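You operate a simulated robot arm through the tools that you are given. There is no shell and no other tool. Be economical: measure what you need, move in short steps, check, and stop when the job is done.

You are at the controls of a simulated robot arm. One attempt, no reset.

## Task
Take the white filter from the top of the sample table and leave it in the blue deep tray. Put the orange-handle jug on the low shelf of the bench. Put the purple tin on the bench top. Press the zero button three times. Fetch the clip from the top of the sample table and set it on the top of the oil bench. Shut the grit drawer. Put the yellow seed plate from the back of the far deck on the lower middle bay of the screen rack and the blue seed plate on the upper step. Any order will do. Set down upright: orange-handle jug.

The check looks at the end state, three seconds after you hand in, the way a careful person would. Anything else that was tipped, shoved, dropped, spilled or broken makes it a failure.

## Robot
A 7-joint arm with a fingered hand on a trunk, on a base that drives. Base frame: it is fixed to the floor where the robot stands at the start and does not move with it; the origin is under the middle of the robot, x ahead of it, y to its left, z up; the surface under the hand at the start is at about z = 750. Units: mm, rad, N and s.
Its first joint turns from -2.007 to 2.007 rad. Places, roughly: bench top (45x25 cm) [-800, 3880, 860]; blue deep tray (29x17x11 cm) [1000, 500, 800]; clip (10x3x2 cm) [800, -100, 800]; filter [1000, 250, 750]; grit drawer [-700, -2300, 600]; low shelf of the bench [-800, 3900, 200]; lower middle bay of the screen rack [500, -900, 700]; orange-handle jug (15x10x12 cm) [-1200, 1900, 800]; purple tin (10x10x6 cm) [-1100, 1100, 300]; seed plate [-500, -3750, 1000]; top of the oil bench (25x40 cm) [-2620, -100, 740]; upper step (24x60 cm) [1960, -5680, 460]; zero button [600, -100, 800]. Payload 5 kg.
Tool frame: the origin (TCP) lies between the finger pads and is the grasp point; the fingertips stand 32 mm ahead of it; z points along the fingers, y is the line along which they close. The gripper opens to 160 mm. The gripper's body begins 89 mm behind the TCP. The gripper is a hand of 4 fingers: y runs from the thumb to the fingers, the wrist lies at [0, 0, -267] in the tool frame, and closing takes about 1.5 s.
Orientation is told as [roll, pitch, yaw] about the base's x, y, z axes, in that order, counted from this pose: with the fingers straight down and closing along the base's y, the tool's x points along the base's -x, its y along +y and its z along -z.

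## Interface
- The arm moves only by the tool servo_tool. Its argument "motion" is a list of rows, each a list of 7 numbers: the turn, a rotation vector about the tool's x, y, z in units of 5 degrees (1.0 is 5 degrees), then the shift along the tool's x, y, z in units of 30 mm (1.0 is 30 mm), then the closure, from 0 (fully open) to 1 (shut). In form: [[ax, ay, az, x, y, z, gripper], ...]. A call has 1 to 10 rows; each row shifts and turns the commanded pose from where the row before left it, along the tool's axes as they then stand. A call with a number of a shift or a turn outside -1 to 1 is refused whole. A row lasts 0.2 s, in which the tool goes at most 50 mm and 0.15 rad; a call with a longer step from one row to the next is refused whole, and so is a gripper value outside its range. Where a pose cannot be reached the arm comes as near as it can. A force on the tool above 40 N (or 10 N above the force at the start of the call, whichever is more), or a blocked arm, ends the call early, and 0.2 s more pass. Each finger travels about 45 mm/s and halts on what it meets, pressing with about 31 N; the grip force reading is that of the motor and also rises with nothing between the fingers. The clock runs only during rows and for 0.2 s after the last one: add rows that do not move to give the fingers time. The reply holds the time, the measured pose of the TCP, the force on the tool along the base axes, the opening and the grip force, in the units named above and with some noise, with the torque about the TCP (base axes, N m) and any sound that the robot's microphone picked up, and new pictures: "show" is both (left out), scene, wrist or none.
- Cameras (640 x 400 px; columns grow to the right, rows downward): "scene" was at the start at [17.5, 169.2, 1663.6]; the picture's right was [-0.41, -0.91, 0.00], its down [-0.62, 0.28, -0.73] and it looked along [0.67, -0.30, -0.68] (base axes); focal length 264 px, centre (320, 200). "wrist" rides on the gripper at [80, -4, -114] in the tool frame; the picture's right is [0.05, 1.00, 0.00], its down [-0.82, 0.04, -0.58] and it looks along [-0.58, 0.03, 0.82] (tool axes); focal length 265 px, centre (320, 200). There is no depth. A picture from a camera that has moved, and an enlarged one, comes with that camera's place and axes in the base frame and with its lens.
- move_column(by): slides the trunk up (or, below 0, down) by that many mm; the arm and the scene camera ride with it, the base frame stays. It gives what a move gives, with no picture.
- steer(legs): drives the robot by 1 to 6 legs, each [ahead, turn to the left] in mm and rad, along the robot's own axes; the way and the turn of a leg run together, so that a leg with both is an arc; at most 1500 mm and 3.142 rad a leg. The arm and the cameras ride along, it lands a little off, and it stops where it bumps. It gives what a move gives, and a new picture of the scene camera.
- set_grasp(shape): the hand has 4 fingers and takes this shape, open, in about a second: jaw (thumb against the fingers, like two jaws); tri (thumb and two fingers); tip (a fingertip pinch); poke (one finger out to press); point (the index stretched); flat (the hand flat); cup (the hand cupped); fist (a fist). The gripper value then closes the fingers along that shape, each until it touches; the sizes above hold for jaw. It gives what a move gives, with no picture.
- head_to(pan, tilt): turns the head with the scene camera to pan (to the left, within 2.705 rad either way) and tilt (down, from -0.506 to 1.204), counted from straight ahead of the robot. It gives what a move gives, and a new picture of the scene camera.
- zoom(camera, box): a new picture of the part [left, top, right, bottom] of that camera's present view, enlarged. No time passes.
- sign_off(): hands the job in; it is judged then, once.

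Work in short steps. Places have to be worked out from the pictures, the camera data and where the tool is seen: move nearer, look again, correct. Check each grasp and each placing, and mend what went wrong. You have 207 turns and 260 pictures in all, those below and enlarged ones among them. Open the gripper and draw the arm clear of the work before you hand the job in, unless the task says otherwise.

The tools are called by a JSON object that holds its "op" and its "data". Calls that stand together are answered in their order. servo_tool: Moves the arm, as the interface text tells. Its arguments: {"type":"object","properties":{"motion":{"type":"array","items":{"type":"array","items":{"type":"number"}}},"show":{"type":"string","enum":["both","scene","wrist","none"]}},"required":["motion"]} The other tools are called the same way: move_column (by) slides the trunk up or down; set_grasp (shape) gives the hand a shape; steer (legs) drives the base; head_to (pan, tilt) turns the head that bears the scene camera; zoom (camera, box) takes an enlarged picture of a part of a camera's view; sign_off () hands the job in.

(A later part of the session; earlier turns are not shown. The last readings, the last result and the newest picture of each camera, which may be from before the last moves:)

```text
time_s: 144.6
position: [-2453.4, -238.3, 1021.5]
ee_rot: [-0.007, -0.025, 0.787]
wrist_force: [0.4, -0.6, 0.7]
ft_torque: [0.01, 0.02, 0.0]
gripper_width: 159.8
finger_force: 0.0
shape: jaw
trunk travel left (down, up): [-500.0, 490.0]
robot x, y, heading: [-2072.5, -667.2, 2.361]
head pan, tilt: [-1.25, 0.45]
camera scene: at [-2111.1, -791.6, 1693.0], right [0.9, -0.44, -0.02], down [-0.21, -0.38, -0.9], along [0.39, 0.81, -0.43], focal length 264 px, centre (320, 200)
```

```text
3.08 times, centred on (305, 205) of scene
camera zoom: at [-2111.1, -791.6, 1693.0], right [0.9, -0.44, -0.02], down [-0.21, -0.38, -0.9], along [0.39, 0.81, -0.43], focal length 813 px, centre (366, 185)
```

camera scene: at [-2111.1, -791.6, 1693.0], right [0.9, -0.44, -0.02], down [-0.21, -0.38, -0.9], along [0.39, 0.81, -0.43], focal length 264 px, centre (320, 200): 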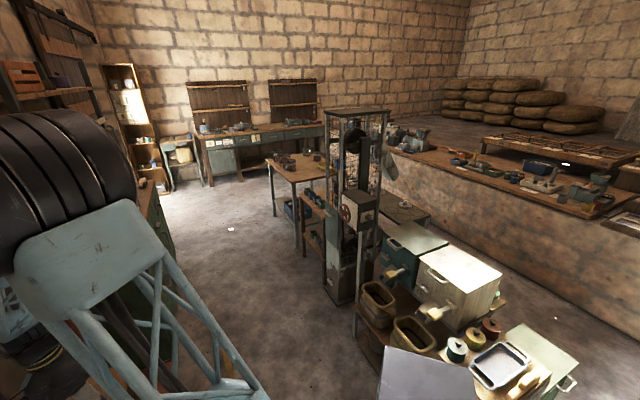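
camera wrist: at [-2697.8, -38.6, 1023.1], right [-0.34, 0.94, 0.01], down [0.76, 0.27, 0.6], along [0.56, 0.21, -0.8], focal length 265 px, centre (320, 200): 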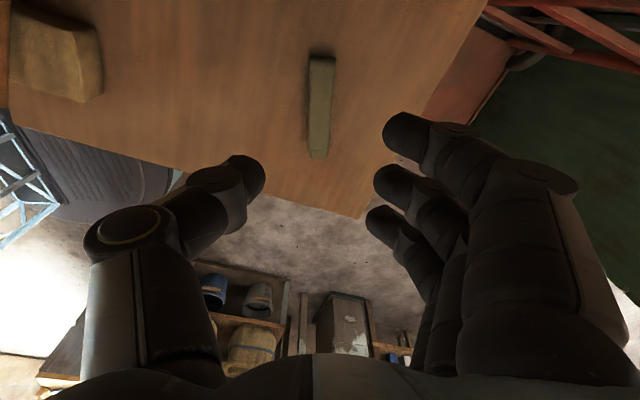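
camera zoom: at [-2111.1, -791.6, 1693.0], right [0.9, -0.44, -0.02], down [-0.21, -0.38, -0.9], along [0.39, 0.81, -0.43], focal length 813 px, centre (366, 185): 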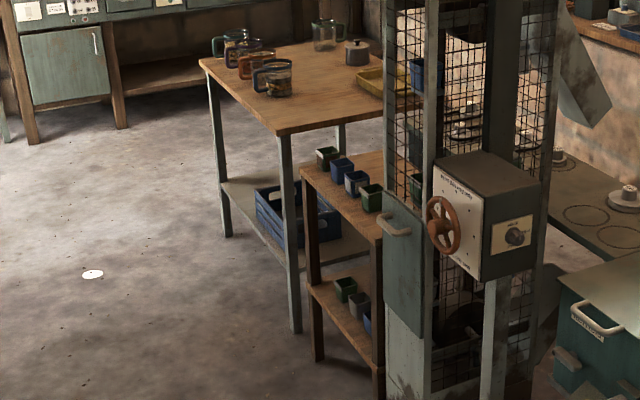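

The low shelf with tins opens to the west. I drive north along x≈-1980 and turn to face it.

{"op": "steer", "data": {"legs": [[0, -0.79], [1000, 0], [700, 0], [0, -1.3]]}}

{"op": "head_to", "data": {"pan": -0.1, "tilt": 0.7}}

```text
time_s: 149.0
position: [-2082.5, 90.1, 1027.0]
ee_rot: [0.012, -0.067, 0.002]
wrist_force: [-0.9, -1.9, 1.4]
ft_torque: [0.24, -0.03, 0.04]
gripper_width: 160.0
finger_force: 0.1
shape: jaw
trunk travel left (down, up): [-500.0, 490.0]
robot x, y, heading: [-2063.9, -463.0, 1.722]
head pan, tilt: [-1.25, 0.45]
stopped in leg 2: the robot was blocked; the commanded pose is now the measured one
camera scene: at [-2167.6, -489.6, 1694.8], right [0.45, -0.89, 0.01], down [-0.39, -0.21, -0.9], along [0.8, 0.4, -0.44], focal length 264 px, centre (320, 200)
```

scene: 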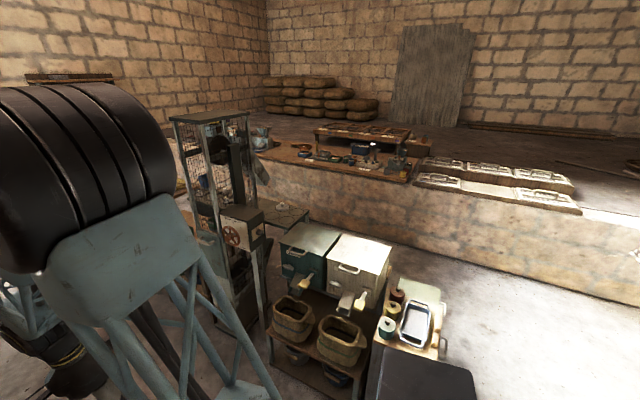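

```text
time_s: 150.4
position: [-2079.0, 95.3, 1024.5]
ee_rot: [0.008, -0.066, 0.003]
wrist_force: [-0.3, -0.3, -0.3]
ft_torque: [0.01, -0.01, -0.01]
gripper_width: 160.1
finger_force: 0.0
shape: jaw
trunk travel left (down, up): [-500.0, 490.0]
robot x, y, heading: [-2065.6, -462.0, 1.727]
head pan, tilt: [-0.099, 0.7]
camera scene: at [-2262.4, -435.6, 1670.9], right [1.0, 0.05, 0.0], down [0.03, -0.66, -0.75], along [-0.04, 0.75, -0.66], focal length 264 px, centre (320, 200)
```

scene: 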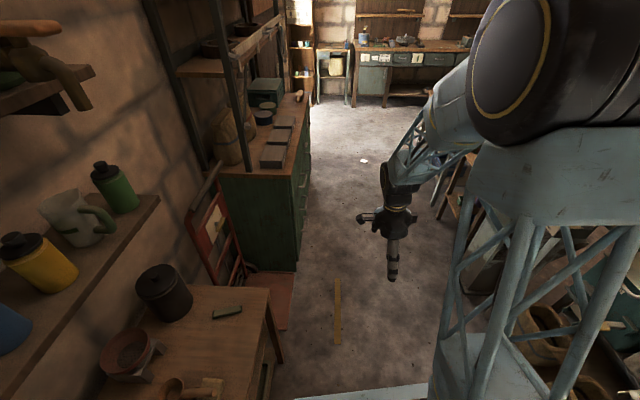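

Blocked and slightly tilted; I look down around the base to find the obstacle.

{"op": "head_to", "data": {"pan": 0.4, "tilt": 1.2}}

{"op": "head_to", "data": {"pan": -0.8, "tilt": 1.15}}

```text
time_s: 151.3
position: [-2078.4, 94.9, 1022.9]
ee_rot: [0.009, -0.064, 0.0]
wrist_force: [-0.2, -0.5, 0.0]
ft_torque: [-0.01, 0.0, -0.01]
gripper_width: 160.2
finger_force: 0.1
shape: jaw
trunk travel left (down, up): [-500.0, 490.0]
robot x, y, heading: [-2062.3, -461.0, 1.719]
head pan, tilt: [0.4, 1.201]
camera scene: at [-2286.6, -473.1, 1635.7], right [0.85, 0.52, -0.01], down [0.49, -0.8, -0.35], along [-0.19, 0.29, -0.94], focal length 264 px, centre (320, 200)
```

scene: 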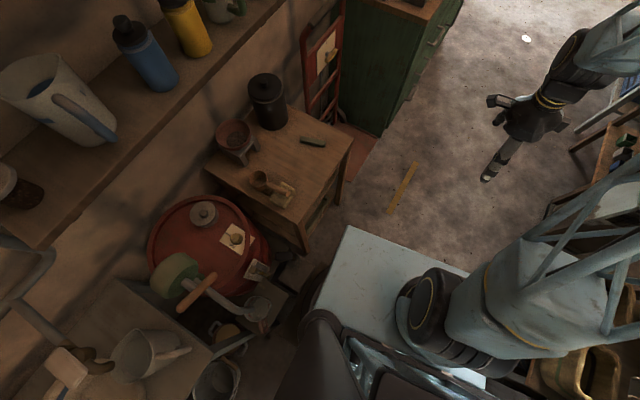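

```text
time_s: 152.7
position: [-2079.9, 94.6, 1022.9]
ee_rot: [0.009, -0.065, 0.002]
wrist_force: [0.5, -0.2, -0.1]
ft_torque: [-0.02, -0.01, -0.03]
gripper_width: 160.0
finger_force: 0.1
shape: jaw
trunk travel left (down, up): [-500.0, 490.0]
robot x, y, heading: [-2062.2, -459.2, 1.722]
head pan, tilt: [-0.799, 1.15]
camera scene: at [-2221.3, -473.1, 1638.7], right [0.8, -0.61, 0.01], down [-0.55, -0.73, -0.4], along [0.25, 0.31, -0.92], focal length 264 px, centre (320, 200)
```

scene: 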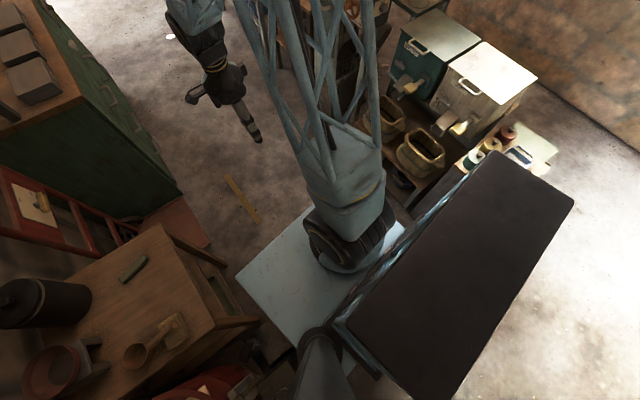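

{"op": "head_to", "data": {"pan": 0.75, "tilt": 1.2}}

{"op": "zoom", "data": {"camera": "scene", "box": [150, 150, 470, 400]}}

```text
time_s: 154.4
position: [-2079.7, 93.2, 1023.9]
ee_rot: [0.009, -0.063, 0.002]
wrist_force: [0.1, 0.0, 0.3]
ft_torque: [0.0, -0.02, 0.01]
gripper_width: 160.0
finger_force: 0.0
shape: jaw
trunk travel left (down, up): [-500.0, 490.0]
robot x, y, heading: [-2063.3, -463.3, 1.724]
head pan, tilt: [0.75, 1.201]
camera scene: at [-2301.0, -486.2, 1635.8], right [0.62, 0.78, -0.01], down [0.73, -0.59, -0.35], along [-0.28, 0.21, -0.94], focal length 264 px, centre (320, 200)
```

scene: 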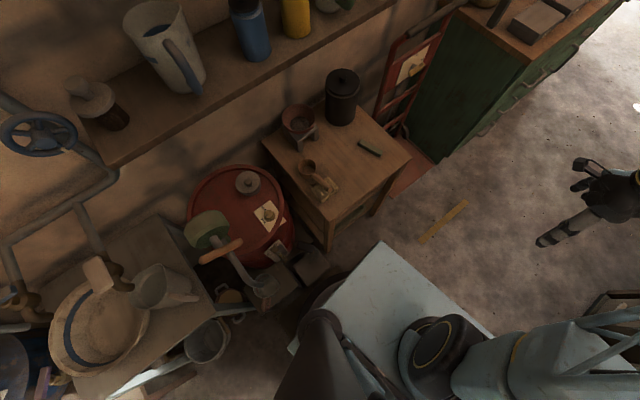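

```text
1.60 times, centred on (310, 275) of scene
camera zoom: at [-2301.0, -486.2, 1635.8], right [0.62, 0.78, -0.01], down [0.73, -0.59, -0.35], along [-0.28, 0.21, -0.94], focal length 423 px, centre (336, 80)
```

zoom: 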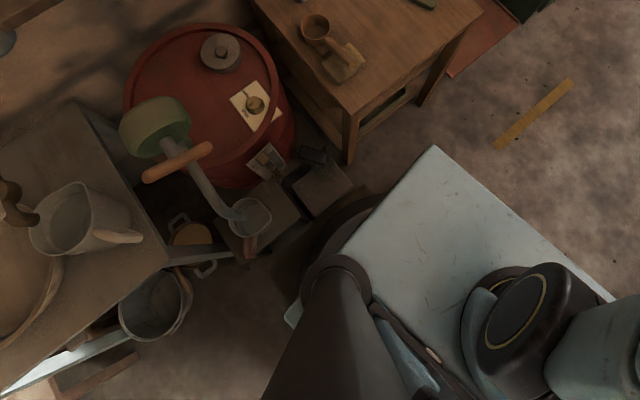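

A dark box by the drum is at the left wheel. I back straight out, shift east, then go north along x≈-1850.

{"op": "steer", "data": {"legs": [[-450, 0], [0, -0.52], [420, 0], [0, 0.37]]}}

{"op": "head_to", "data": {"pan": 0.9, "tilt": 0.9}}

```text
time_s: 155.7
position: [-2067.9, 4.5, 999.6]
ee_rot: [-0.01, -0.067, 0.009]
wrist_force: [2.9, -1.7, 1.6]
ft_torque: [0.09, 0.3, -0.08]
gripper_width: 160.1
finger_force: 0.1
shape: jaw
trunk travel left (down, up): [-500.0, 490.0]
robot x, y, heading: [-2048.3, -569.7, 1.705]
head pan, tilt: [0.75, 1.201]
stopped in leg 1: the robot was blocked; the commanded pose is now the measured one
camera scene: at [-2248.7, -633.7, 1639.9], right [0.63, 0.77, -0.01], down [0.71, -0.59, -0.38], along [-0.3, 0.24, -0.92], focal length 264 px, centre (320, 200)
```

scene: 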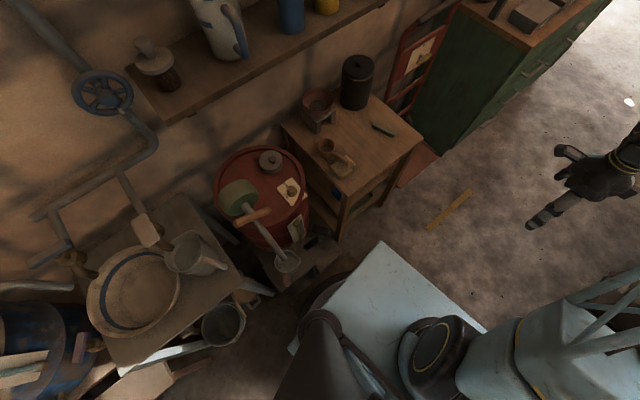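

```text
time_s: 156.5
position: [-2081.3, 0.2, 1003.7]
ee_rot: [-0.006, -0.078, 0.011]
wrist_force: [1.9, 0.8, 1.1]
ft_torque: [0.1, 0.17, -0.02]
gripper_width: 160.3
finger_force: 0.1
shape: jaw
trunk travel left (down, up): [-500.0, 490.0]
robot x, y, heading: [-2047.1, -569.2, 1.7]
head pan, tilt: [0.901, 0.901]
camera scene: at [-2283.2, -636.6, 1657.9], right [0.51, 0.86, 0.0], down [0.67, -0.39, -0.63], along [-0.54, 0.33, -0.77], focal length 264 px, centre (320, 200)
```

scene: 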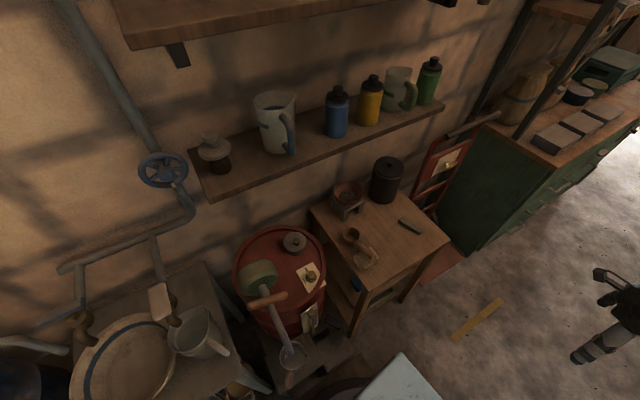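

Blocked backwards too. I look down on the right side and behind.

{"op": "head_to", "data": {"pan": -1.5, "tilt": 1.0}}

{"op": "head_to", "data": {"pan": 2.3, "tilt": 1.0}}

{"op": "head_to", "data": {"pan": 1.6, "tilt": 1.2}}

```text
time_s: 158.7
position: [-2090.7, -1.5, 1005.0]
ee_rot: [-0.003, -0.088, 0.014]
wrist_force: [-0.1, -0.1, -0.2]
ft_torque: [0.03, 0.0, 0.02]
gripper_width: 160.1
finger_force: 0.2
shape: jaw
trunk travel left (down, up): [-500.0, 490.0]
robot x, y, heading: [-2047.8, -574.4, 1.704]
head pan, tilt: [-1.499, 1.0]
camera scene: at [-2147.4, -654.7, 1649.4], right [0.2, -0.98, -0.01], down [-0.83, -0.17, -0.53], along [0.52, 0.12, -0.85], focal length 264 px, centre (320, 200)
```

scene: 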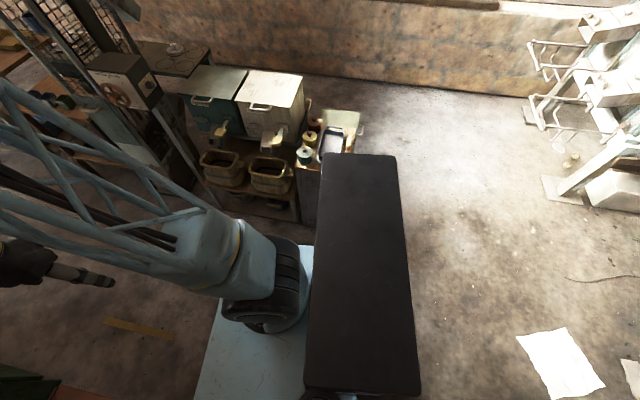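

```text
time_s: 161.8
position: [-2092.8, -4.3, 1007.6]
ee_rot: [-0.001, -0.088, 0.014]
wrist_force: [0.4, 0.5, 0.7]
ft_torque: [0.02, -0.02, -0.01]
gripper_width: 159.9
finger_force: 0.2
shape: jaw
trunk travel left (down, up): [-500.0, 490.0]
robot x, y, heading: [-2047.0, -571.2, 1.705]
head pan, tilt: [2.3, 1.0]
camera scene: at [-2239.1, -703.6, 1654.8], right [-0.76, 0.65, 0.02], down [0.53, 0.64, -0.56], along [-0.38, -0.41, -0.83], focal length 264 px, centre (320, 200)
```

scene: 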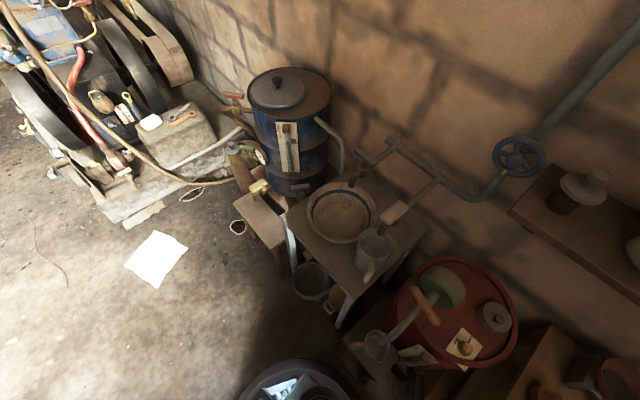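

```text
time_s: 162.9
position: [-2093.3, -3.4, 1007.2]
ee_rot: [0.002, -0.09, 0.015]
wrist_force: [0.1, 0.5, -0.7]
ft_torque: [-0.01, 0.01, -0.02]
gripper_width: 160.1
finger_force: 0.1
shape: jaw
trunk travel left (down, up): [-500.0, 490.0]
robot x, y, heading: [-2047.2, -573.9, 1.702]
head pan, tilt: [1.6, 1.201]
camera scene: at [-2247.9, -658.8, 1642.7], right [-0.16, 0.99, 0.0], down [0.91, 0.15, -0.39], along [-0.39, -0.06, -0.92], focal length 264 px, centre (320, 200)
```

scene: 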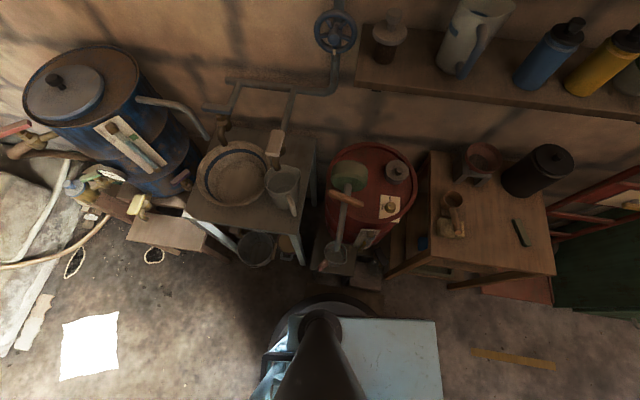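

{"op": "zoom", "data": {"camera": "scene", "box": [230, 220, 450, 400]}}

{"op": "head_to", "data": {"pan": -2.3, "tilt": 1.2}}

```text
2.22 times, centred on (340, 310) of scene
camera zoom: at [-2247.9, -658.8, 1642.7], right [-0.16, 0.99, 0.0], down [0.91, 0.15, -0.39], along [-0.39, -0.06, -0.92], focal length 588 px, centre (276, -44)
```

zoom: 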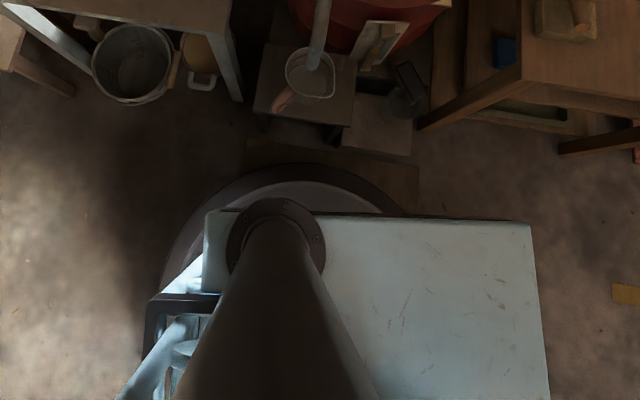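

```text
time_s: 166.1
position: [-2093.1, -3.8, 1008.0]
ee_rot: [0.003, -0.089, 0.014]
wrist_force: [0.0, -0.4, -0.1]
ft_torque: [0.0, -0.01, 0.01]
gripper_width: 159.9
finger_force: 0.0
shape: jaw
trunk travel left (down, up): [-500.0, 490.0]
robot x, y, heading: [-2050.0, -572.1, 1.705]
head pan, tilt: [-2.3, 1.201]
camera scene: at [-2146.6, -681.2, 1639.7], right [-0.56, -0.83, 0.02], down [-0.78, 0.52, -0.34], along [0.27, -0.21, -0.94], focal length 264 px, centre (320, 200)
```

scene: 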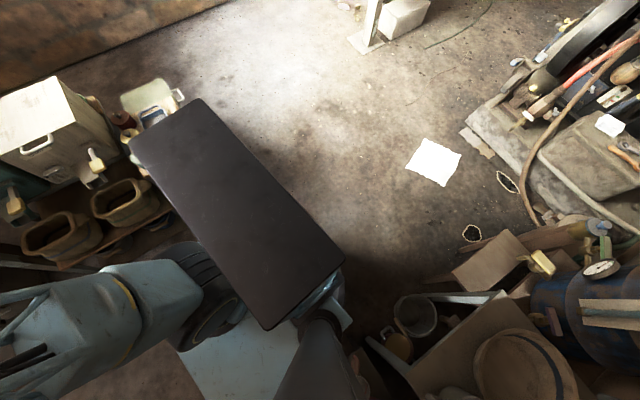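

The left wheel is standing on a floor mat (x -2410..-2050, y -760..-300) and catches its edge. I turn right and drive off to the north-east.

{"op": "steer", "data": {"legs": [[0, -0.9], [350, 0]]}}

```text
time_s: 170.7
position: [-1409.4, 89.4, 1004.4]
ee_rot: [-0.004, -0.09, -0.855]
wrist_force: [0.8, 0.0, 0.6]
ft_torque: [-0.02, 0.04, -0.04]
gripper_width: 160.0
finger_force: 0.1
shape: jaw
trunk travel left (down, up): [-500.0, 490.0]
robot x, y, heading: [-1816.6, -312.5, 0.835]
head pan, tilt: [-2.3, 1.201]
camera scene: at [-1995.9, -272.6, 1631.8], right [-0.99, -0.1, 0.0], down [-0.1, 0.93, -0.36], along [0.04, -0.36, -0.93], focal length 264 px, centre (320, 200)
```

scene: 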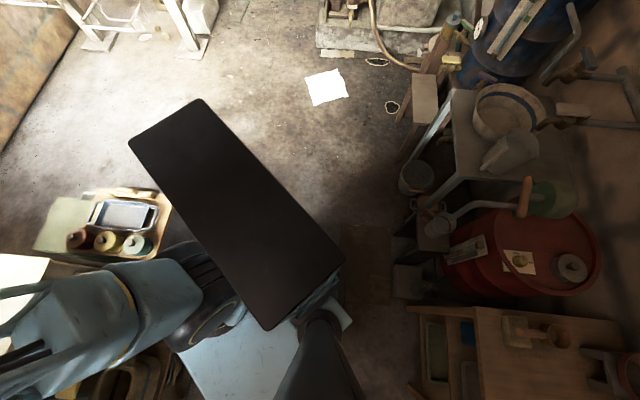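

Off the mat. I drive north and turn toward the tin rack.

{"op": "steer", "data": {"legs": [[0, 0.736], [1400, 0], [0, -0.8]]}}

{"op": "head_to", "data": {"pan": -0.9, "tilt": 0.75}}

```text
time_s: 182.1
position: [-1373.7, 1475.3, 1003.9]
ee_rot: [-0.001, -0.091, -0.937]
wrist_force: [0.1, -0.3, -0.5]
ft_torque: [0.03, -0.01, -0.02]
gripper_width: 159.5
finger_force: 0.0
shape: jaw
trunk travel left (down, up): [-500.0, 490.0]
robot x, y, heading: [-1807.0, 1109.2, 0.754]
head pan, tilt: [-2.3, 1.201]
camera scene: at [-1988.1, 1160.6, 1631.7], right [-1.0, -0.02, 0.0], down [-0.02, 0.93, -0.36], along [0.01, -0.36, -0.93], focal length 264 px, centre (320, 200)
```

scene: 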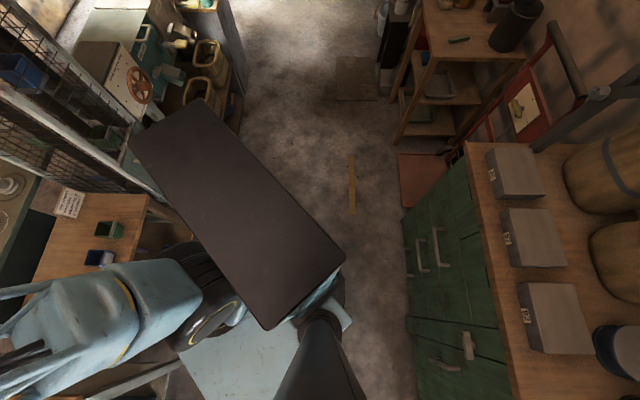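

```text
time_s: 183.6
position: [-1373.6, 1474.2, 1004.5]
ee_rot: [-0.002, -0.091, -0.937]
wrist_force: [-0.2, 0.7, -0.2]
ft_torque: [0.01, -0.02, 0.01]
gripper_width: 160.2
finger_force: 0.0
shape: jaw
trunk travel left (down, up): [-500.0, 490.0]
robot x, y, heading: [-1808.9, 1109.6, 0.752]
head pan, tilt: [-0.901, 0.75]
camera scene: at [-1907.5, 1204.2, 1663.4], right [-0.15, -0.99, 0.0], down [-0.67, 0.1, -0.73], along [0.72, -0.11, -0.68], focal length 264 px, centre (320, 200)
```

scene: 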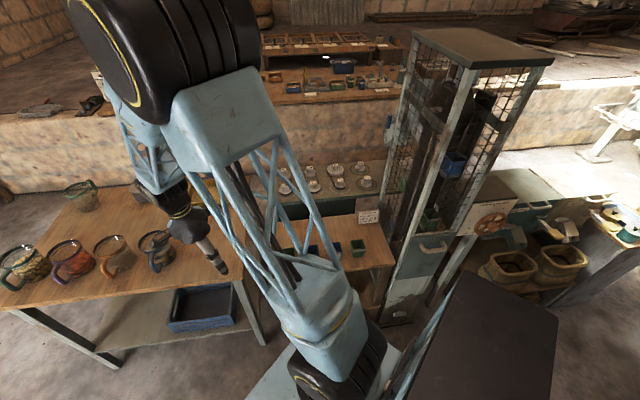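

I back off a little, face the rack and lower the trunk for a view onto the low shelf.

{"op": "steer", "data": {"legs": [[-200, 0], [0, -0.6]]}}

{"op": "move_column", "data": {"by": -350}}

{"op": "head_to", "data": {"pan": -0.1, "tilt": 0.75}}

```text
time_s: 186.9
position: [-1396.4, 1031.0, 1005.5]
ee_rot: [-0.001, -0.091, -1.524]
wrist_force: [-0.6, -0.5, -0.3]
ft_torque: [0.04, 0.03, 0.02]
gripper_width: 159.9
finger_force: 0.0
shape: jaw
trunk travel left (down, up): [-500.0, 490.0]
robot x, y, heading: [-1961.3, 969.2, 0.163]
head pan, tilt: [-0.901, 0.75]
camera scene: at [-1990.1, 1101.0, 1663.4], right [-0.67, -0.74, 0.0], down [-0.51, 0.46, -0.73], along [0.54, -0.49, -0.68], focal length 264 px, centre (320, 200)
```

scene: 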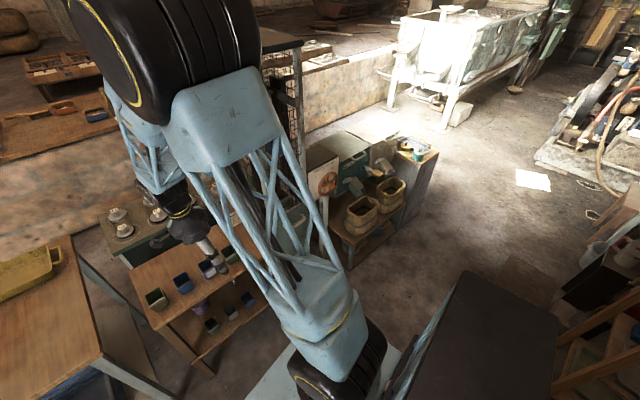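

```text
time_s: 189.4
position: [-1392.8, 1030.2, 728.4]
ee_rot: [0.007, -0.089, -1.525]
wrist_force: [-8.5, 0.2, 23.8]
ft_torque: [0.67, -2.04, 0.19]
gripper_width: 159.5
finger_force: 0.1
shape: jaw
trunk travel left (down, up): [-219.0, 771.0]
robot x, y, heading: [-1965.7, 963.3, 0.165]
head pan, tilt: [-0.901, 0.75]
stopped: the force on the tool passed its limit at 71 N (the readings are from after the stop); the commanded pose is now the measured one
```

```text
time_s: 190.6
position: [-1396.0, 1030.0, 729.0]
ee_rot: [0.007, -0.091, -1.525]
wrist_force: [-11.6, -0.8, 33.8]
ft_torque: [0.94, -3.01, 0.27]
gripper_width: 160.1
finger_force: 0.0
shape: jaw
trunk travel left (down, up): [-219.0, 771.0]
robot x, y, heading: [-1959.4, 967.8, 0.162]
head pan, tilt: [-0.099, 0.75]
camera scene: at [-1971.3, 1161.8, 1382.6], right [0.06, -1.0, 0.0], down [-0.68, -0.04, -0.73], along [0.73, 0.05, -0.68], focal length 264 px, centre (320, 200)
```

scene: 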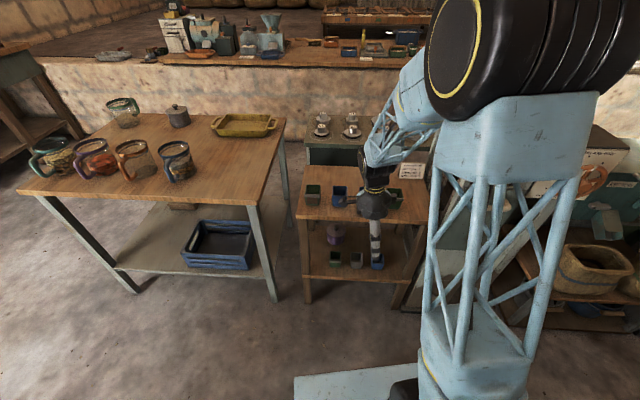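

The hand touched the rack top edge; I raise the trunk at once. The purple tin is visible on the lower shelf at (335,232).

{"op": "move_column", "data": {"by": 150}}

{"op": "steer", "data": {"legs": [[-150, 0]]}}

{"op": "zoom", "data": {"camera": "scene", "box": [240, 150, 460, 320]}}

```text
time_s: 192.3
position: [-1394.2, 1030.3, 877.0]
ee_rot: [0.003, -0.091, -1.523]
wrist_force: [0.8, -0.5, -0.7]
ft_torque: [0.01, 0.02, 0.02]
gripper_width: 160.0
finger_force: 0.1
shape: jaw
trunk travel left (down, up): [-369.0, 621.0]
robot x, y, heading: [-1963.9, 965.4, 0.167]
head pan, tilt: [-0.099, 0.75]
```

```text
time_s: 193.7
position: [-1544.2, 1004.4, 876.9]
ee_rot: [0.003, -0.089, -1.525]
wrist_force: [0.5, 0.4, 0.6]
ft_torque: [-0.01, 0.01, 0.0]
gripper_width: 159.9
finger_force: 0.0
shape: jaw
trunk travel left (down, up): [-369.0, 621.0]
robot x, y, heading: [-2110.5, 939.9, 0.164]
head pan, tilt: [-0.099, 0.75]
camera scene: at [-2118.1, 1137.4, 1532.5], right [0.06, -1.0, 0.0], down [-0.68, -0.04, -0.73], along [0.73, 0.05, -0.68], focal length 264 px, centre (320, 200)
```

scene: 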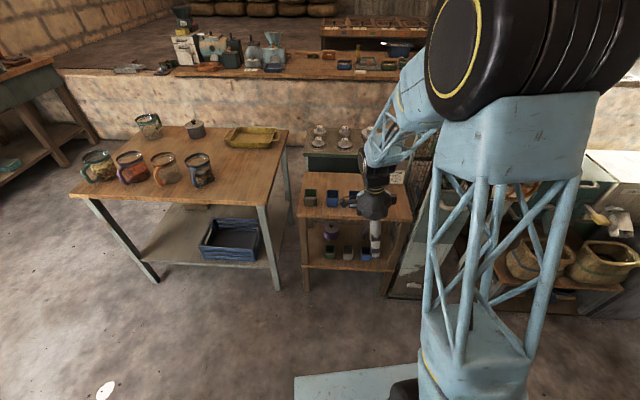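

```text
2.35 times, centred on (350, 235) of scene
camera zoom: at [-2118.1, 1137.4, 1532.5], right [0.06, -1.0, 0.0], down [-0.68, -0.04, -0.73], along [0.73, 0.05, -0.68], focal length 622 px, centre (249, 118)
```

zoom: 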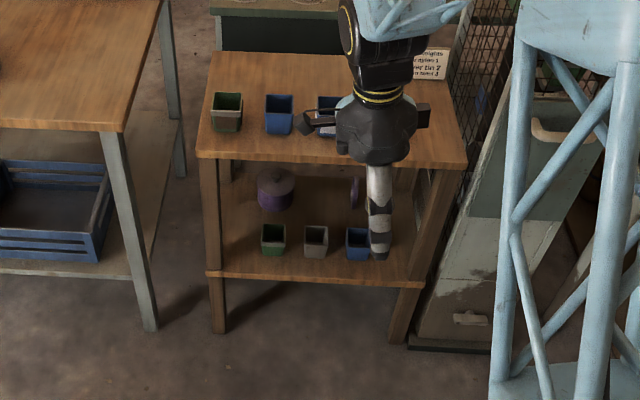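

Purple tin is at about (-1094,1140) on the shelf (z≈300), behind a green tin. I want to reach in with the hand tilted forward and the camera side up, so I first test turning the hand by another 93° in free space.

{"op": "servo_tool", "data": {"motion": [[0, 0, 1, 0, 0, 0, 0], [0, 0, 1, 0, 0, 0, 0], [0, 0, 1, 0, 0, 0, 0], [0, 0, 1, 0, 0, 0, 0], [0, 0, 1, 0, 0, 0, 0], [0, 0, 1, 0, 0, 0, 0], [0, 0, 1, 0, 0, 0, 0], [0, 0, 1, 0, 0, 0, 0], [0, 0, 1, 0, 0, 0, 0]], "show": "none"}}

{"op": "servo_tool", "data": {"motion": [[0, 0, 1, 0, 0, 0, 0], [0, 0, 1, 0, 0, 0, 0], [0, 0, 1, 0, 0, 0, 0], [0, 0, 1, 0, 0, 0, 0], [0, 0, 1, 0, 0, 0, 0], [0, 0, 1, 0, 0, 0, 0], [0, 0, 1, 0, 0, 0, 0], [0, 0, 1, 0, 0, 0, 0], [0, 0, 1, 0, 0, 0, 0]], "show": "scene"}}

```text
time_s: 195.7
position: [-1543.9, 1006.1, 877.0]
ee_rot: [0.066, -0.061, -2.313]
wrist_force: [-0.7, -0.2, -0.5]
ft_torque: [-0.03, 0.0, -0.05]
gripper_width: 159.9
finger_force: 0.1
shape: jaw
trunk travel left (down, up): [-369.0, 621.0]
robot x, y, heading: [-2108.2, 943.5, 0.159]
head pan, tilt: [-0.099, 0.75]
```

```text
time_s: 197.7
position: [-1543.2, 1005.0, 876.7]
ee_rot: [0.092, 0.004, -3.095]
wrist_force: [0.9, -0.1, 0.1]
ft_torque: [0.03, 0.01, -0.04]
gripper_width: 160.0
finger_force: 0.2
shape: jaw
trunk travel left (down, up): [-369.0, 621.0]
robot x, y, heading: [-2112.5, 941.3, 0.163]
head pan, tilt: [-0.099, 0.75]
camera scene: at [-2118.1, 1137.4, 1532.5], right [0.06, -1.0, 0.0], down [-0.68, -0.04, -0.73], along [0.73, 0.05, -0.68], focal length 264 px, centre (320, 200)
```

scene: 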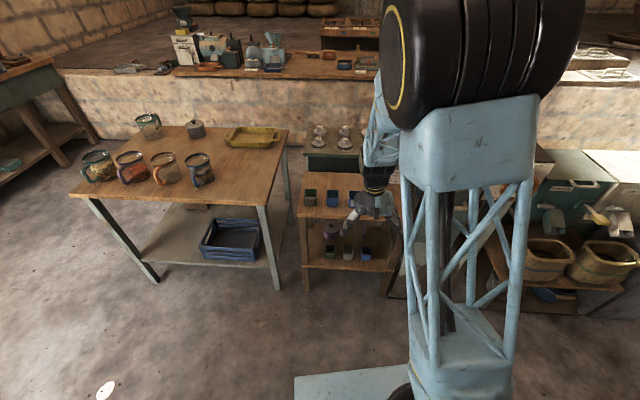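

Flip works. I level the roll, tilt the hand forward by 55°, then lower the trunk.

{"op": "servo_tool", "data": {"motion": [[1, 0, 0.5, 0, 0, 0, 0], [0, 1, 0, 0, 0, 0, 0], [0, 1, 0, 0, 0, 0, 0], [0, 1, 0, 0, 0, 0, 0], [0, 1, 0, 0, 0, 0, 0], [0, 1, 0, 0, 0, 0, 0], [0, 1, 0, 0, 0, 0, 0], [0, 1, 0, 0, 0, 0, 0], [0, 1, 0, 0, 0, 0, 0], [0, 1, 0, 0, 0, 0, 0]], "show": "none"}}

{"op": "servo_tool", "data": {"motion": [[0, 1, 0, 0, 0, 0, 0], [0, 1, 0, 0, 0, 0, 0]], "show": "none"}}

{"op": "move_column", "data": {"by": -290}}

{"op": "servo_tool", "data": {"motion": [[0, 0, 0, 0, 0, 0, 0]]}}

```text
time_s: 199.9
position: [-1511.0, 1009.4, 883.5]
ee_rot: [0.003, 0.793, -3.136]
wrist_force: [-1.1, 0.4, -0.3]
ft_torque: [-0.02, 0.03, 0.0]
gripper_width: 159.9
finger_force: 0.0
shape: jaw
out of reach, approached as far as the arm can: row 9, 10
trunk travel left (down, up): [-369.0, 621.0]
robot x, y, heading: [-2112.5, 941.4, 0.167]
head pan, tilt: [-0.099, 0.75]
```

```text
time_s: 200.5
position: [-1478.0, 1017.8, 886.3]
ee_rot: [0.003, 0.965, -3.136]
wrist_force: [0.1, 1.0, -0.4]
ft_torque: [0.02, 0.0, -0.03]
gripper_width: 160.2
finger_force: 0.0
shape: jaw
out of reach, approached as far as the arm can: row 1, 2
trunk travel left (down, up): [-369.0, 621.0]
robot x, y, heading: [-2110.2, 941.4, 0.162]
head pan, tilt: [-0.099, 0.75]
```

```text
time_s: 203.4
position: [-1478.5, 1016.8, 596.8]
ee_rot: [0.006, 0.965, -3.135]
wrist_force: [0.0, -0.9, 0.7]
ft_torque: [0.01, 0.0, 0.0]
gripper_width: 160.2
finger_force: 0.1
shape: jaw
trunk travel left (down, up): [-79.0, 911.0]
robot x, y, heading: [-2109.6, 941.6, 0.166]
head pan, tilt: [-0.099, 0.75]
```

```text
time_s: 203.8
position: [-1478.8, 1017.0, 596.8]
ee_rot: [0.006, 0.965, -3.136]
wrist_force: [-0.1, -0.5, -0.3]
ft_torque: [0.01, 0.01, -0.04]
gripper_width: 160.2
finger_force: 0.1
shape: jaw
trunk travel left (down, up): [-79.0, 911.0]
robot x, y, heading: [-2108.0, 943.1, 0.161]
head pan, tilt: [-0.099, 0.75]
camera scene: at [-2118.1, 1137.4, 1242.5], right [0.06, -1.0, 0.0], down [-0.68, -0.04, -0.73], along [0.73, 0.05, -0.68], focal length 264 px, centre (320, 200)
camera wrist: at [-1525.8, 1020.9, 726.9], right [0.03, -1.0, 0.05], down [-0.94, -0.05, -0.34], along [0.34, -0.03, -0.94], focal length 265 px, centre (320, 200)
```

scene: 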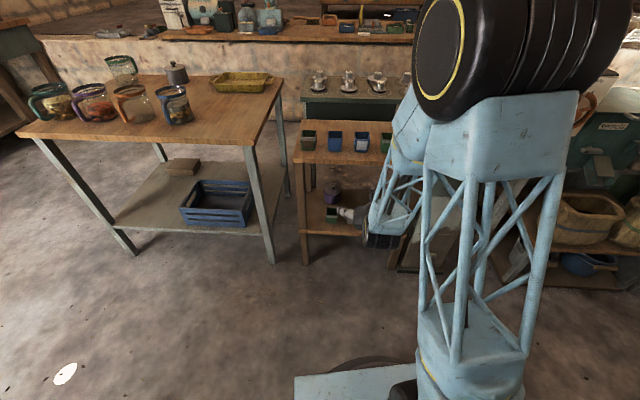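
wrist: 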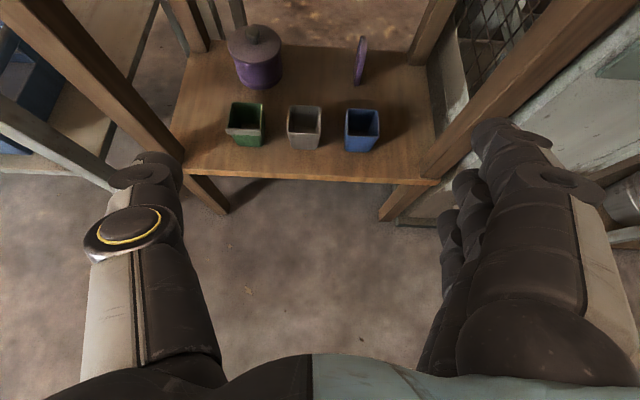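

Clear view: purple tin centre ≈(-1083,1148), standing z 290–350; a purple disc beside it must stay untouched. I turn the hand 12° left, narrow the jaw and line up on the approach line.

{"op": "servo_tool", "data": {"motion": [[0.658, 0, -0.455, 0, 0, 0, 0.18], [0.658, 0, -0.455, 0, 0, 0, 0.18], [0.658, 0, -0.455, 0, 0, 0, 0.18], [0, 0, 0, 0.19, -0.38, 0.785, 0.18], [0, 0, 0, 0.19, -0.38, 0.785, 0.18], [0, 0, 0, 0.19, -0.38, 0.785, 0.18], [0, 0, 0, 0.19, -0.38, 0.785, 0.18]]}}

{"op": "zoom", "data": {"camera": "wrist", "box": [140, 0, 460, 200]}}

```text
time_s: 205.4
position: [-1402.5, 1081.9, 563.3]
ee_rot: [0.004, 0.963, -2.927]
wrist_force: [-0.7, 0.1, -0.2]
ft_torque: [-0.04, -0.02, 0.0]
gripper_width: 131.7
finger_force: 0.0
shape: jaw
trunk travel left (down, up): [-79.0, 911.0]
robot x, y, heading: [-2112.0, 941.8, 0.168]
head pan, tilt: [-0.099, 0.75]
camera scene: at [-2118.4, 1137.2, 1242.5], right [0.06, -1.0, 0.0], down [-0.68, -0.04, -0.73], along [0.73, 0.05, -0.68], focal length 264 px, centre (320, 200)
camera wrist: at [-1448.5, 1075.7, 694.1], right [0.24, -0.97, 0.04], down [-0.91, -0.24, -0.34], along [0.34, 0.04, -0.94], focal length 265 px, centre (320, 200)
```

scene: 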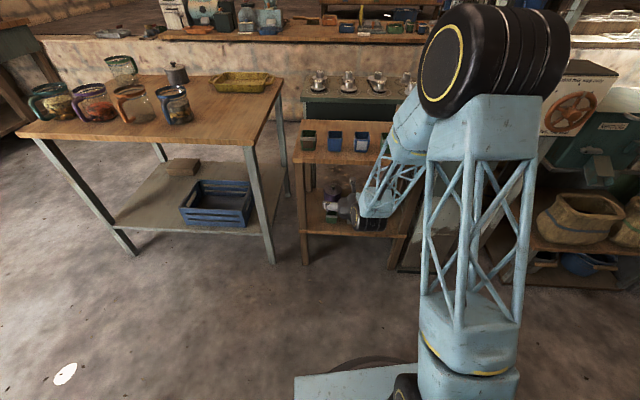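
wrist: 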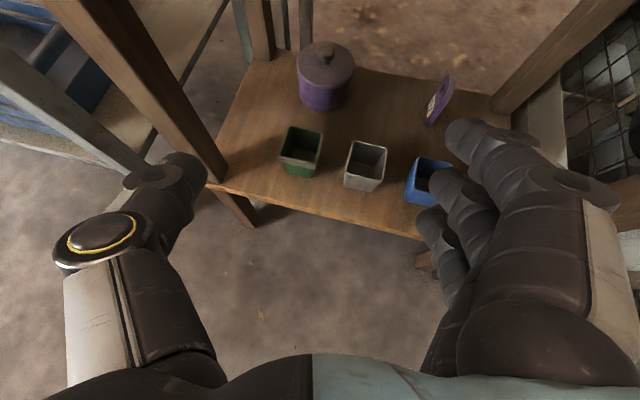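

```text
2.00 times, centred on (300, 100) of wrist
camera zoom: at [-1448.5, 1075.7, 694.1], right [0.24, -0.97, 0.04], down [-0.91, -0.24, -0.34], along [0.34, 0.04, -0.94], focal length 531 px, centre (360, 400)
```

zoom: 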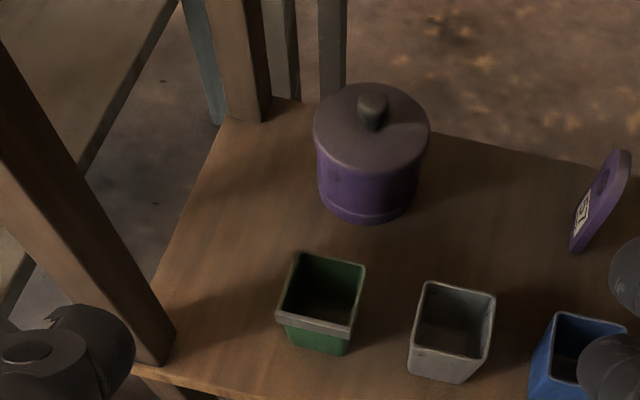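

Lined up: tin at (-1085,1138). I advance 240 mm along the tool axis.

{"op": "servo_tool", "data": {"motion": [[0, 0, 0, 0, 0.05, 1, 0.18], [0, 0, 0, 0, 0.05, 1, 0.18], [0, 0, 0, 0, 0.05, 1, 0.18], [0, 0, 0, 0, 0.05, 1, 0.18], [0, 0, 0, 0, 0.05, 1, 0.18], [0, 0, 0, 0, 0.05, 1, 0.18], [0, 0, 0, 0, 0.05, 1, 0.18], [0, 0, 0, 0, 0, 1, 0.18]]}}

```text
time_s: 207.2
position: [-1206.6, 1111.0, 423.0]
ee_rot: [0.004, 0.963, -2.927]
wrist_force: [-0.3, 0.3, 0.5]
ft_torque: [-0.02, 0.03, 0.0]
gripper_width: 131.3
finger_force: 0.1
shape: jaw
trunk travel left (down, up): [-79.0, 911.0]
robot x, y, heading: [-2107.3, 941.3, 0.166]
head pan, tilt: [-0.099, 0.75]
camera scene: at [-2118.4, 1137.3, 1242.5], right [0.06, -1.0, 0.0], down [-0.68, -0.04, -0.73], along [0.73, 0.05, -0.68], focal length 264 px, centre (320, 200)
camera wrist: at [-1253.4, 1105.2, 553.9], right [0.24, -0.97, 0.04], down [-0.91, -0.24, -0.34], along [0.34, 0.04, -0.94], focal length 265 px, centre (320, 200)
```

scene: 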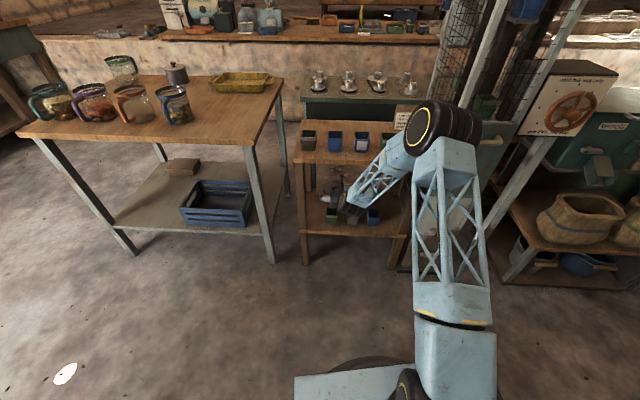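
wrist: 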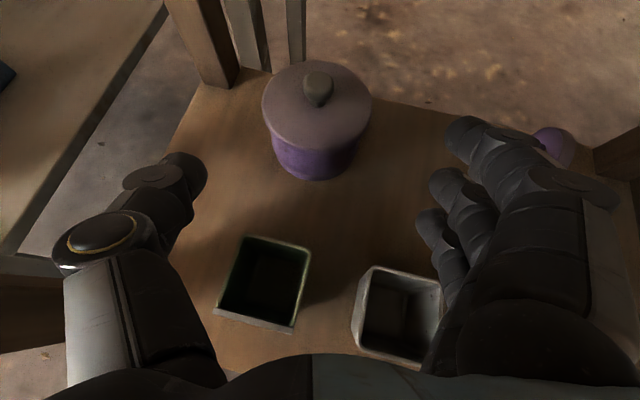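

Good. I advance the last 153 mm around the tin.

{"op": "servo_tool", "data": {"motion": [[0, 0, 0, 0, 0, 0.9, 0.18], [0, 0, 0, 0, 0, 0.9, 0.18], [0, 0, 0, 0, 0, 0.9, 0.18], [0, 0, 0, 0.03, 0, 0.9, 0.18], [0, 0, 0, 0.03, -0.05, 0.8, 0.18], [0, 0, 0, 0.03, -0.04, 0.7, 0.18]]}}

```text
time_s: 208.6
position: [-1079.7, 1141.6, 345.3]
ee_rot: [0.01, 0.975, -2.921]
wrist_force: [-5.2, 2.2, 30.0]
ft_torque: [-2.62, -0.42, -0.46]
gripper_width: 131.4
finger_force: 0.0
shape: jaw
trunk travel left (down, up): [-79.0, 911.0]
robot x, y, heading: [-2113.3, 941.6, 0.163]
head pan, tilt: [-0.099, 0.75]
camera scene: at [-2120.8, 1137.0, 1243.3], right [0.06, -1.0, 0.0], down [-0.68, -0.04, -0.73], along [0.73, 0.05, -0.68], focal length 264 px, centre (320, 200)
camera wrist: at [-1128.5, 1135.2, 475.9], right [0.24, -0.97, 0.05], down [-0.91, -0.24, -0.35], along [0.35, 0.04, -0.94], focal length 265 px, centre (320, 200)
```

scene: 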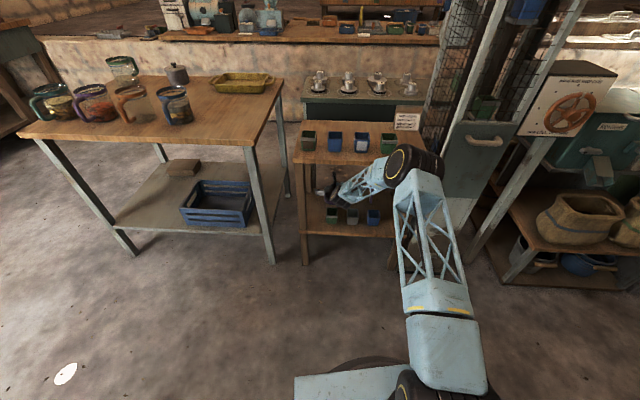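
wrist: 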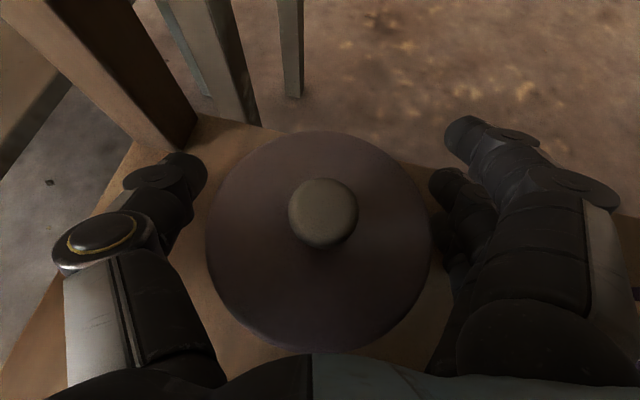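

Slight contact with the shelf. I draw back 14 mm along the axis (centres on the tin and lifts), then close.

{"op": "servo_tool", "data": {"motion": [[0, 0, 0, 0.1, 0.05, -0.5, 0.18], [0, 0, 0, 0, 0, 0, 0.18]], "show": "none"}}

{"op": "servo_tool", "data": {"motion": [[0, 0, 0, 0, 0, 0, 0.6], [0, 0, 0, 0, 0, 0, 0.6], [0, 0, 0, 0, 0, 0, 0.6], [0, 0, 0, 0, 0, 0, 0.6]], "show": "wrist"}}

```text
time_s: 209.2
position: [-1091.7, 1135.7, 349.3]
ee_rot: [0.0, 0.961, -2.928]
wrist_force: [1.4, -0.5, 3.9]
ft_torque: [-0.43, -0.14, 0.03]
gripper_width: 131.9
finger_force: 0.0
shape: jaw
trunk travel left (down, up): [-79.0, 911.0]
robot x, y, heading: [-2112.8, 935.7, 0.164]
head pan, tilt: [-0.099, 0.75]
```

```text
time_s: 210.2
position: [-1092.3, 1136.7, 350.0]
ee_rot: [0.004, 0.964, -2.926]
wrist_force: [0.1, 0.1, 2.2]
ft_torque: [-0.17, -0.04, -0.01]
gripper_width: 73.5
finger_force: 9.2
shape: jaw
trunk travel left (down, up): [-79.0, 911.0]
robot x, y, heading: [-2109.0, 942.9, 0.165]
head pan, tilt: [-0.099, 0.75]
heard: snap
camera wrist: at [-1139.1, 1130.7, 479.5], right [0.24, -0.97, 0.04], down [-0.91, -0.24, -0.34], along [0.34, 0.04, -0.94], focal length 265 px, centre (320, 200)
```

wrist: 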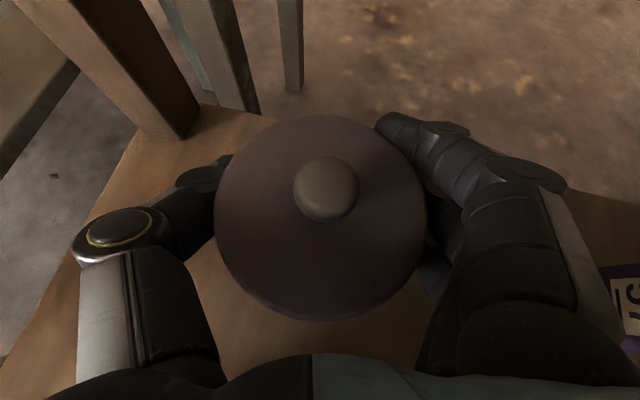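

I heard a snap; I inspect the tin closely.

{"op": "zoom", "data": {"camera": "wrist", "box": [180, 90, 480, 350]}}

{"op": "zoom", "data": {"camera": "scene", "box": [280, 120, 420, 250]}}

```text
1.54 times, centred on (330, 220) of wrist
camera zoom: at [-1139.1, 1130.7, 479.5], right [0.24, -0.97, 0.04], down [-0.91, -0.24, -0.34], along [0.34, 0.04, -0.94], focal length 408 px, centre (305, 169)
```

zoom: 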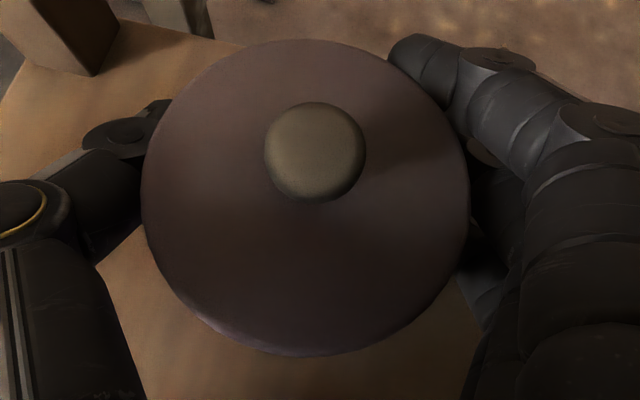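

```text
3.08 times, centred on (350, 185) of scene
camera zoom: at [-2118.2, 1137.3, 1242.5], right [0.06, -1.0, 0.0], down [-0.68, -0.04, -0.73], along [0.73, 0.05, -0.68], focal length 813 px, centre (228, 246)
```

zoom: 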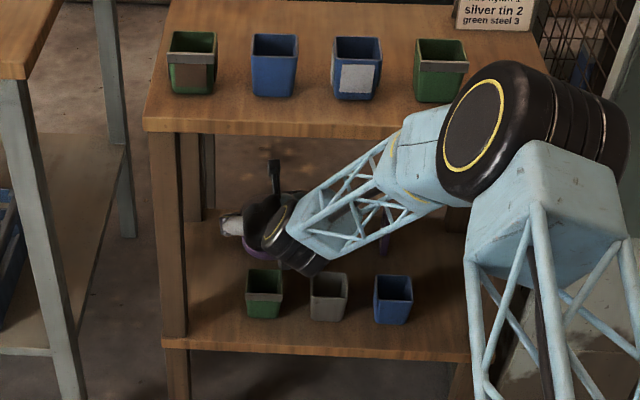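

The tin looks whole. I complete the grip and lift a little.

{"op": "servo_tool", "data": {"motion": [[0, 0, 0, 0, 0, 0, 1], [0, 0, 0, 0, 0, 0, 1], [0, 0, 0, 0, 0, 0, 1], [0, 0, 0, 0, 0, 0, 1], [0, 0, 0, 0.27, 0, -0.19, 1], [0, 0, 0, 0.27, 0, -0.19, 1], [0, 0, 0, 0.4, 0, -0.28, 1]], "show": "wrist"}}

```text
time_s: 211.8
position: [-1092.2, 1138.5, 381.6]
ee_rot: [0.004, 0.963, -2.927]
wrist_force: [0.2, 0.4, -2.0]
ft_torque: [-0.02, -0.04, -0.01]
gripper_width: 65.9
finger_force: 30.3
shape: jaw
trunk travel left (down, up): [-79.0, 911.0]
robot x, y, heading: [-2112.0, 940.5, 0.163]
head pan, tilt: [-0.099, 0.75]
camera wrist: at [-1138.0, 1132.3, 513.7], right [0.24, -0.97, 0.04], down [-0.91, -0.24, -0.34], along [0.34, 0.04, -0.94], focal length 265 px, centre (320, 200)
```

wrist: 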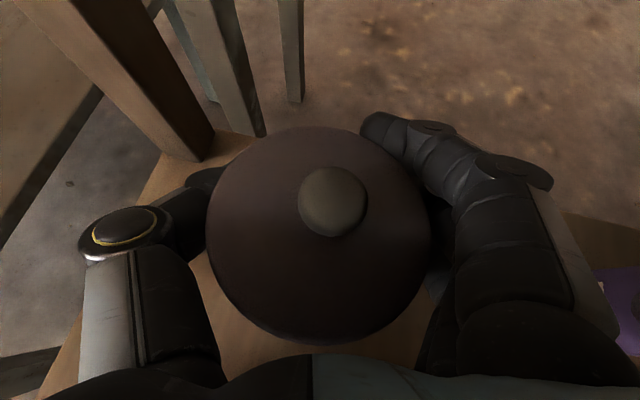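

I check that the body came up with the lid.

{"op": "servo_tool", "data": {"motion": [[0, 0, 0, 0.1, 0, -0.6, 1], [0, 0, 0, 0.1, 0, -0.9, 1], [0, 0, 0, 0.1, 0, -0.9, 1]], "show": "both"}}

{"op": "zoom", "data": {"camera": "scene", "box": [280, 120, 420, 250]}}

```text
time_s: 212.6
position: [-1144.4, 1125.3, 430.8]
ee_rot: [0.003, 0.965, -2.926]
wrist_force: [0.3, 0.2, -1.9]
ft_torque: [0.04, -0.06, -0.02]
gripper_width: 66.0
finger_force: 30.9
shape: jaw
trunk travel left (down, up): [-79.0, 911.0]
robot x, y, heading: [-2112.5, 941.8, 0.165]
head pan, tilt: [-0.099, 0.75]
camera scene: at [-2117.6, 1137.5, 1242.4], right [0.06, -1.0, 0.0], down [-0.68, -0.04, -0.73], along [0.73, 0.05, -0.68], focal length 264 px, centre (320, 200)
camera wrist: at [-1190.5, 1119.7, 561.7], right [0.24, -0.97, 0.04], down [-0.91, -0.24, -0.34], along [0.34, 0.04, -0.94], focal length 265 px, centre (320, 200)
```

scene: 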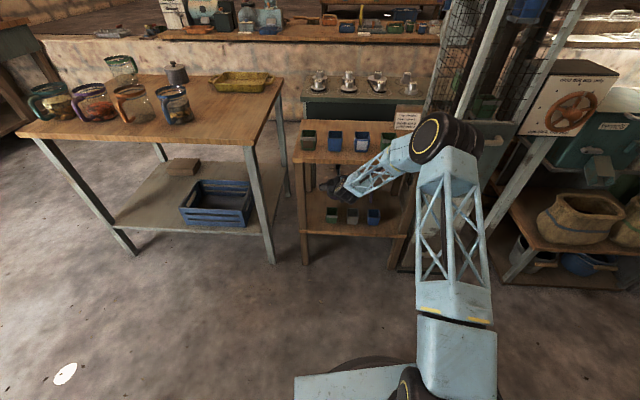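
wrist: 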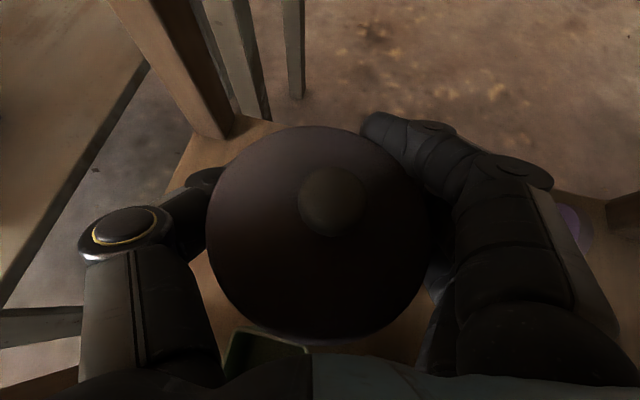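

```text
3.08 times, centred on (350, 185) of scene
camera zoom: at [-2117.6, 1137.5, 1242.4], right [0.06, -1.0, 0.0], down [-0.68, -0.04, -0.73], along [0.73, 0.05, -0.68], focal length 813 px, centre (228, 246)
```

zoom: 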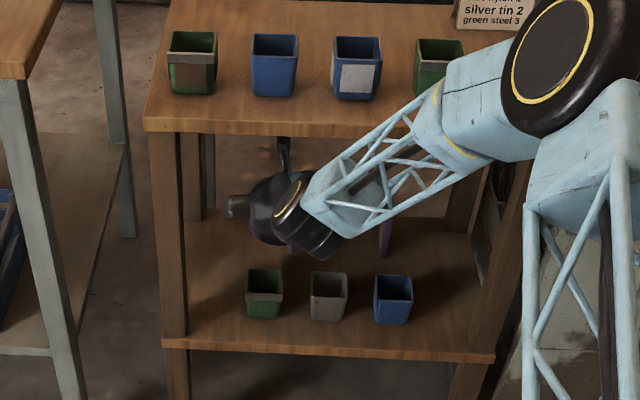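

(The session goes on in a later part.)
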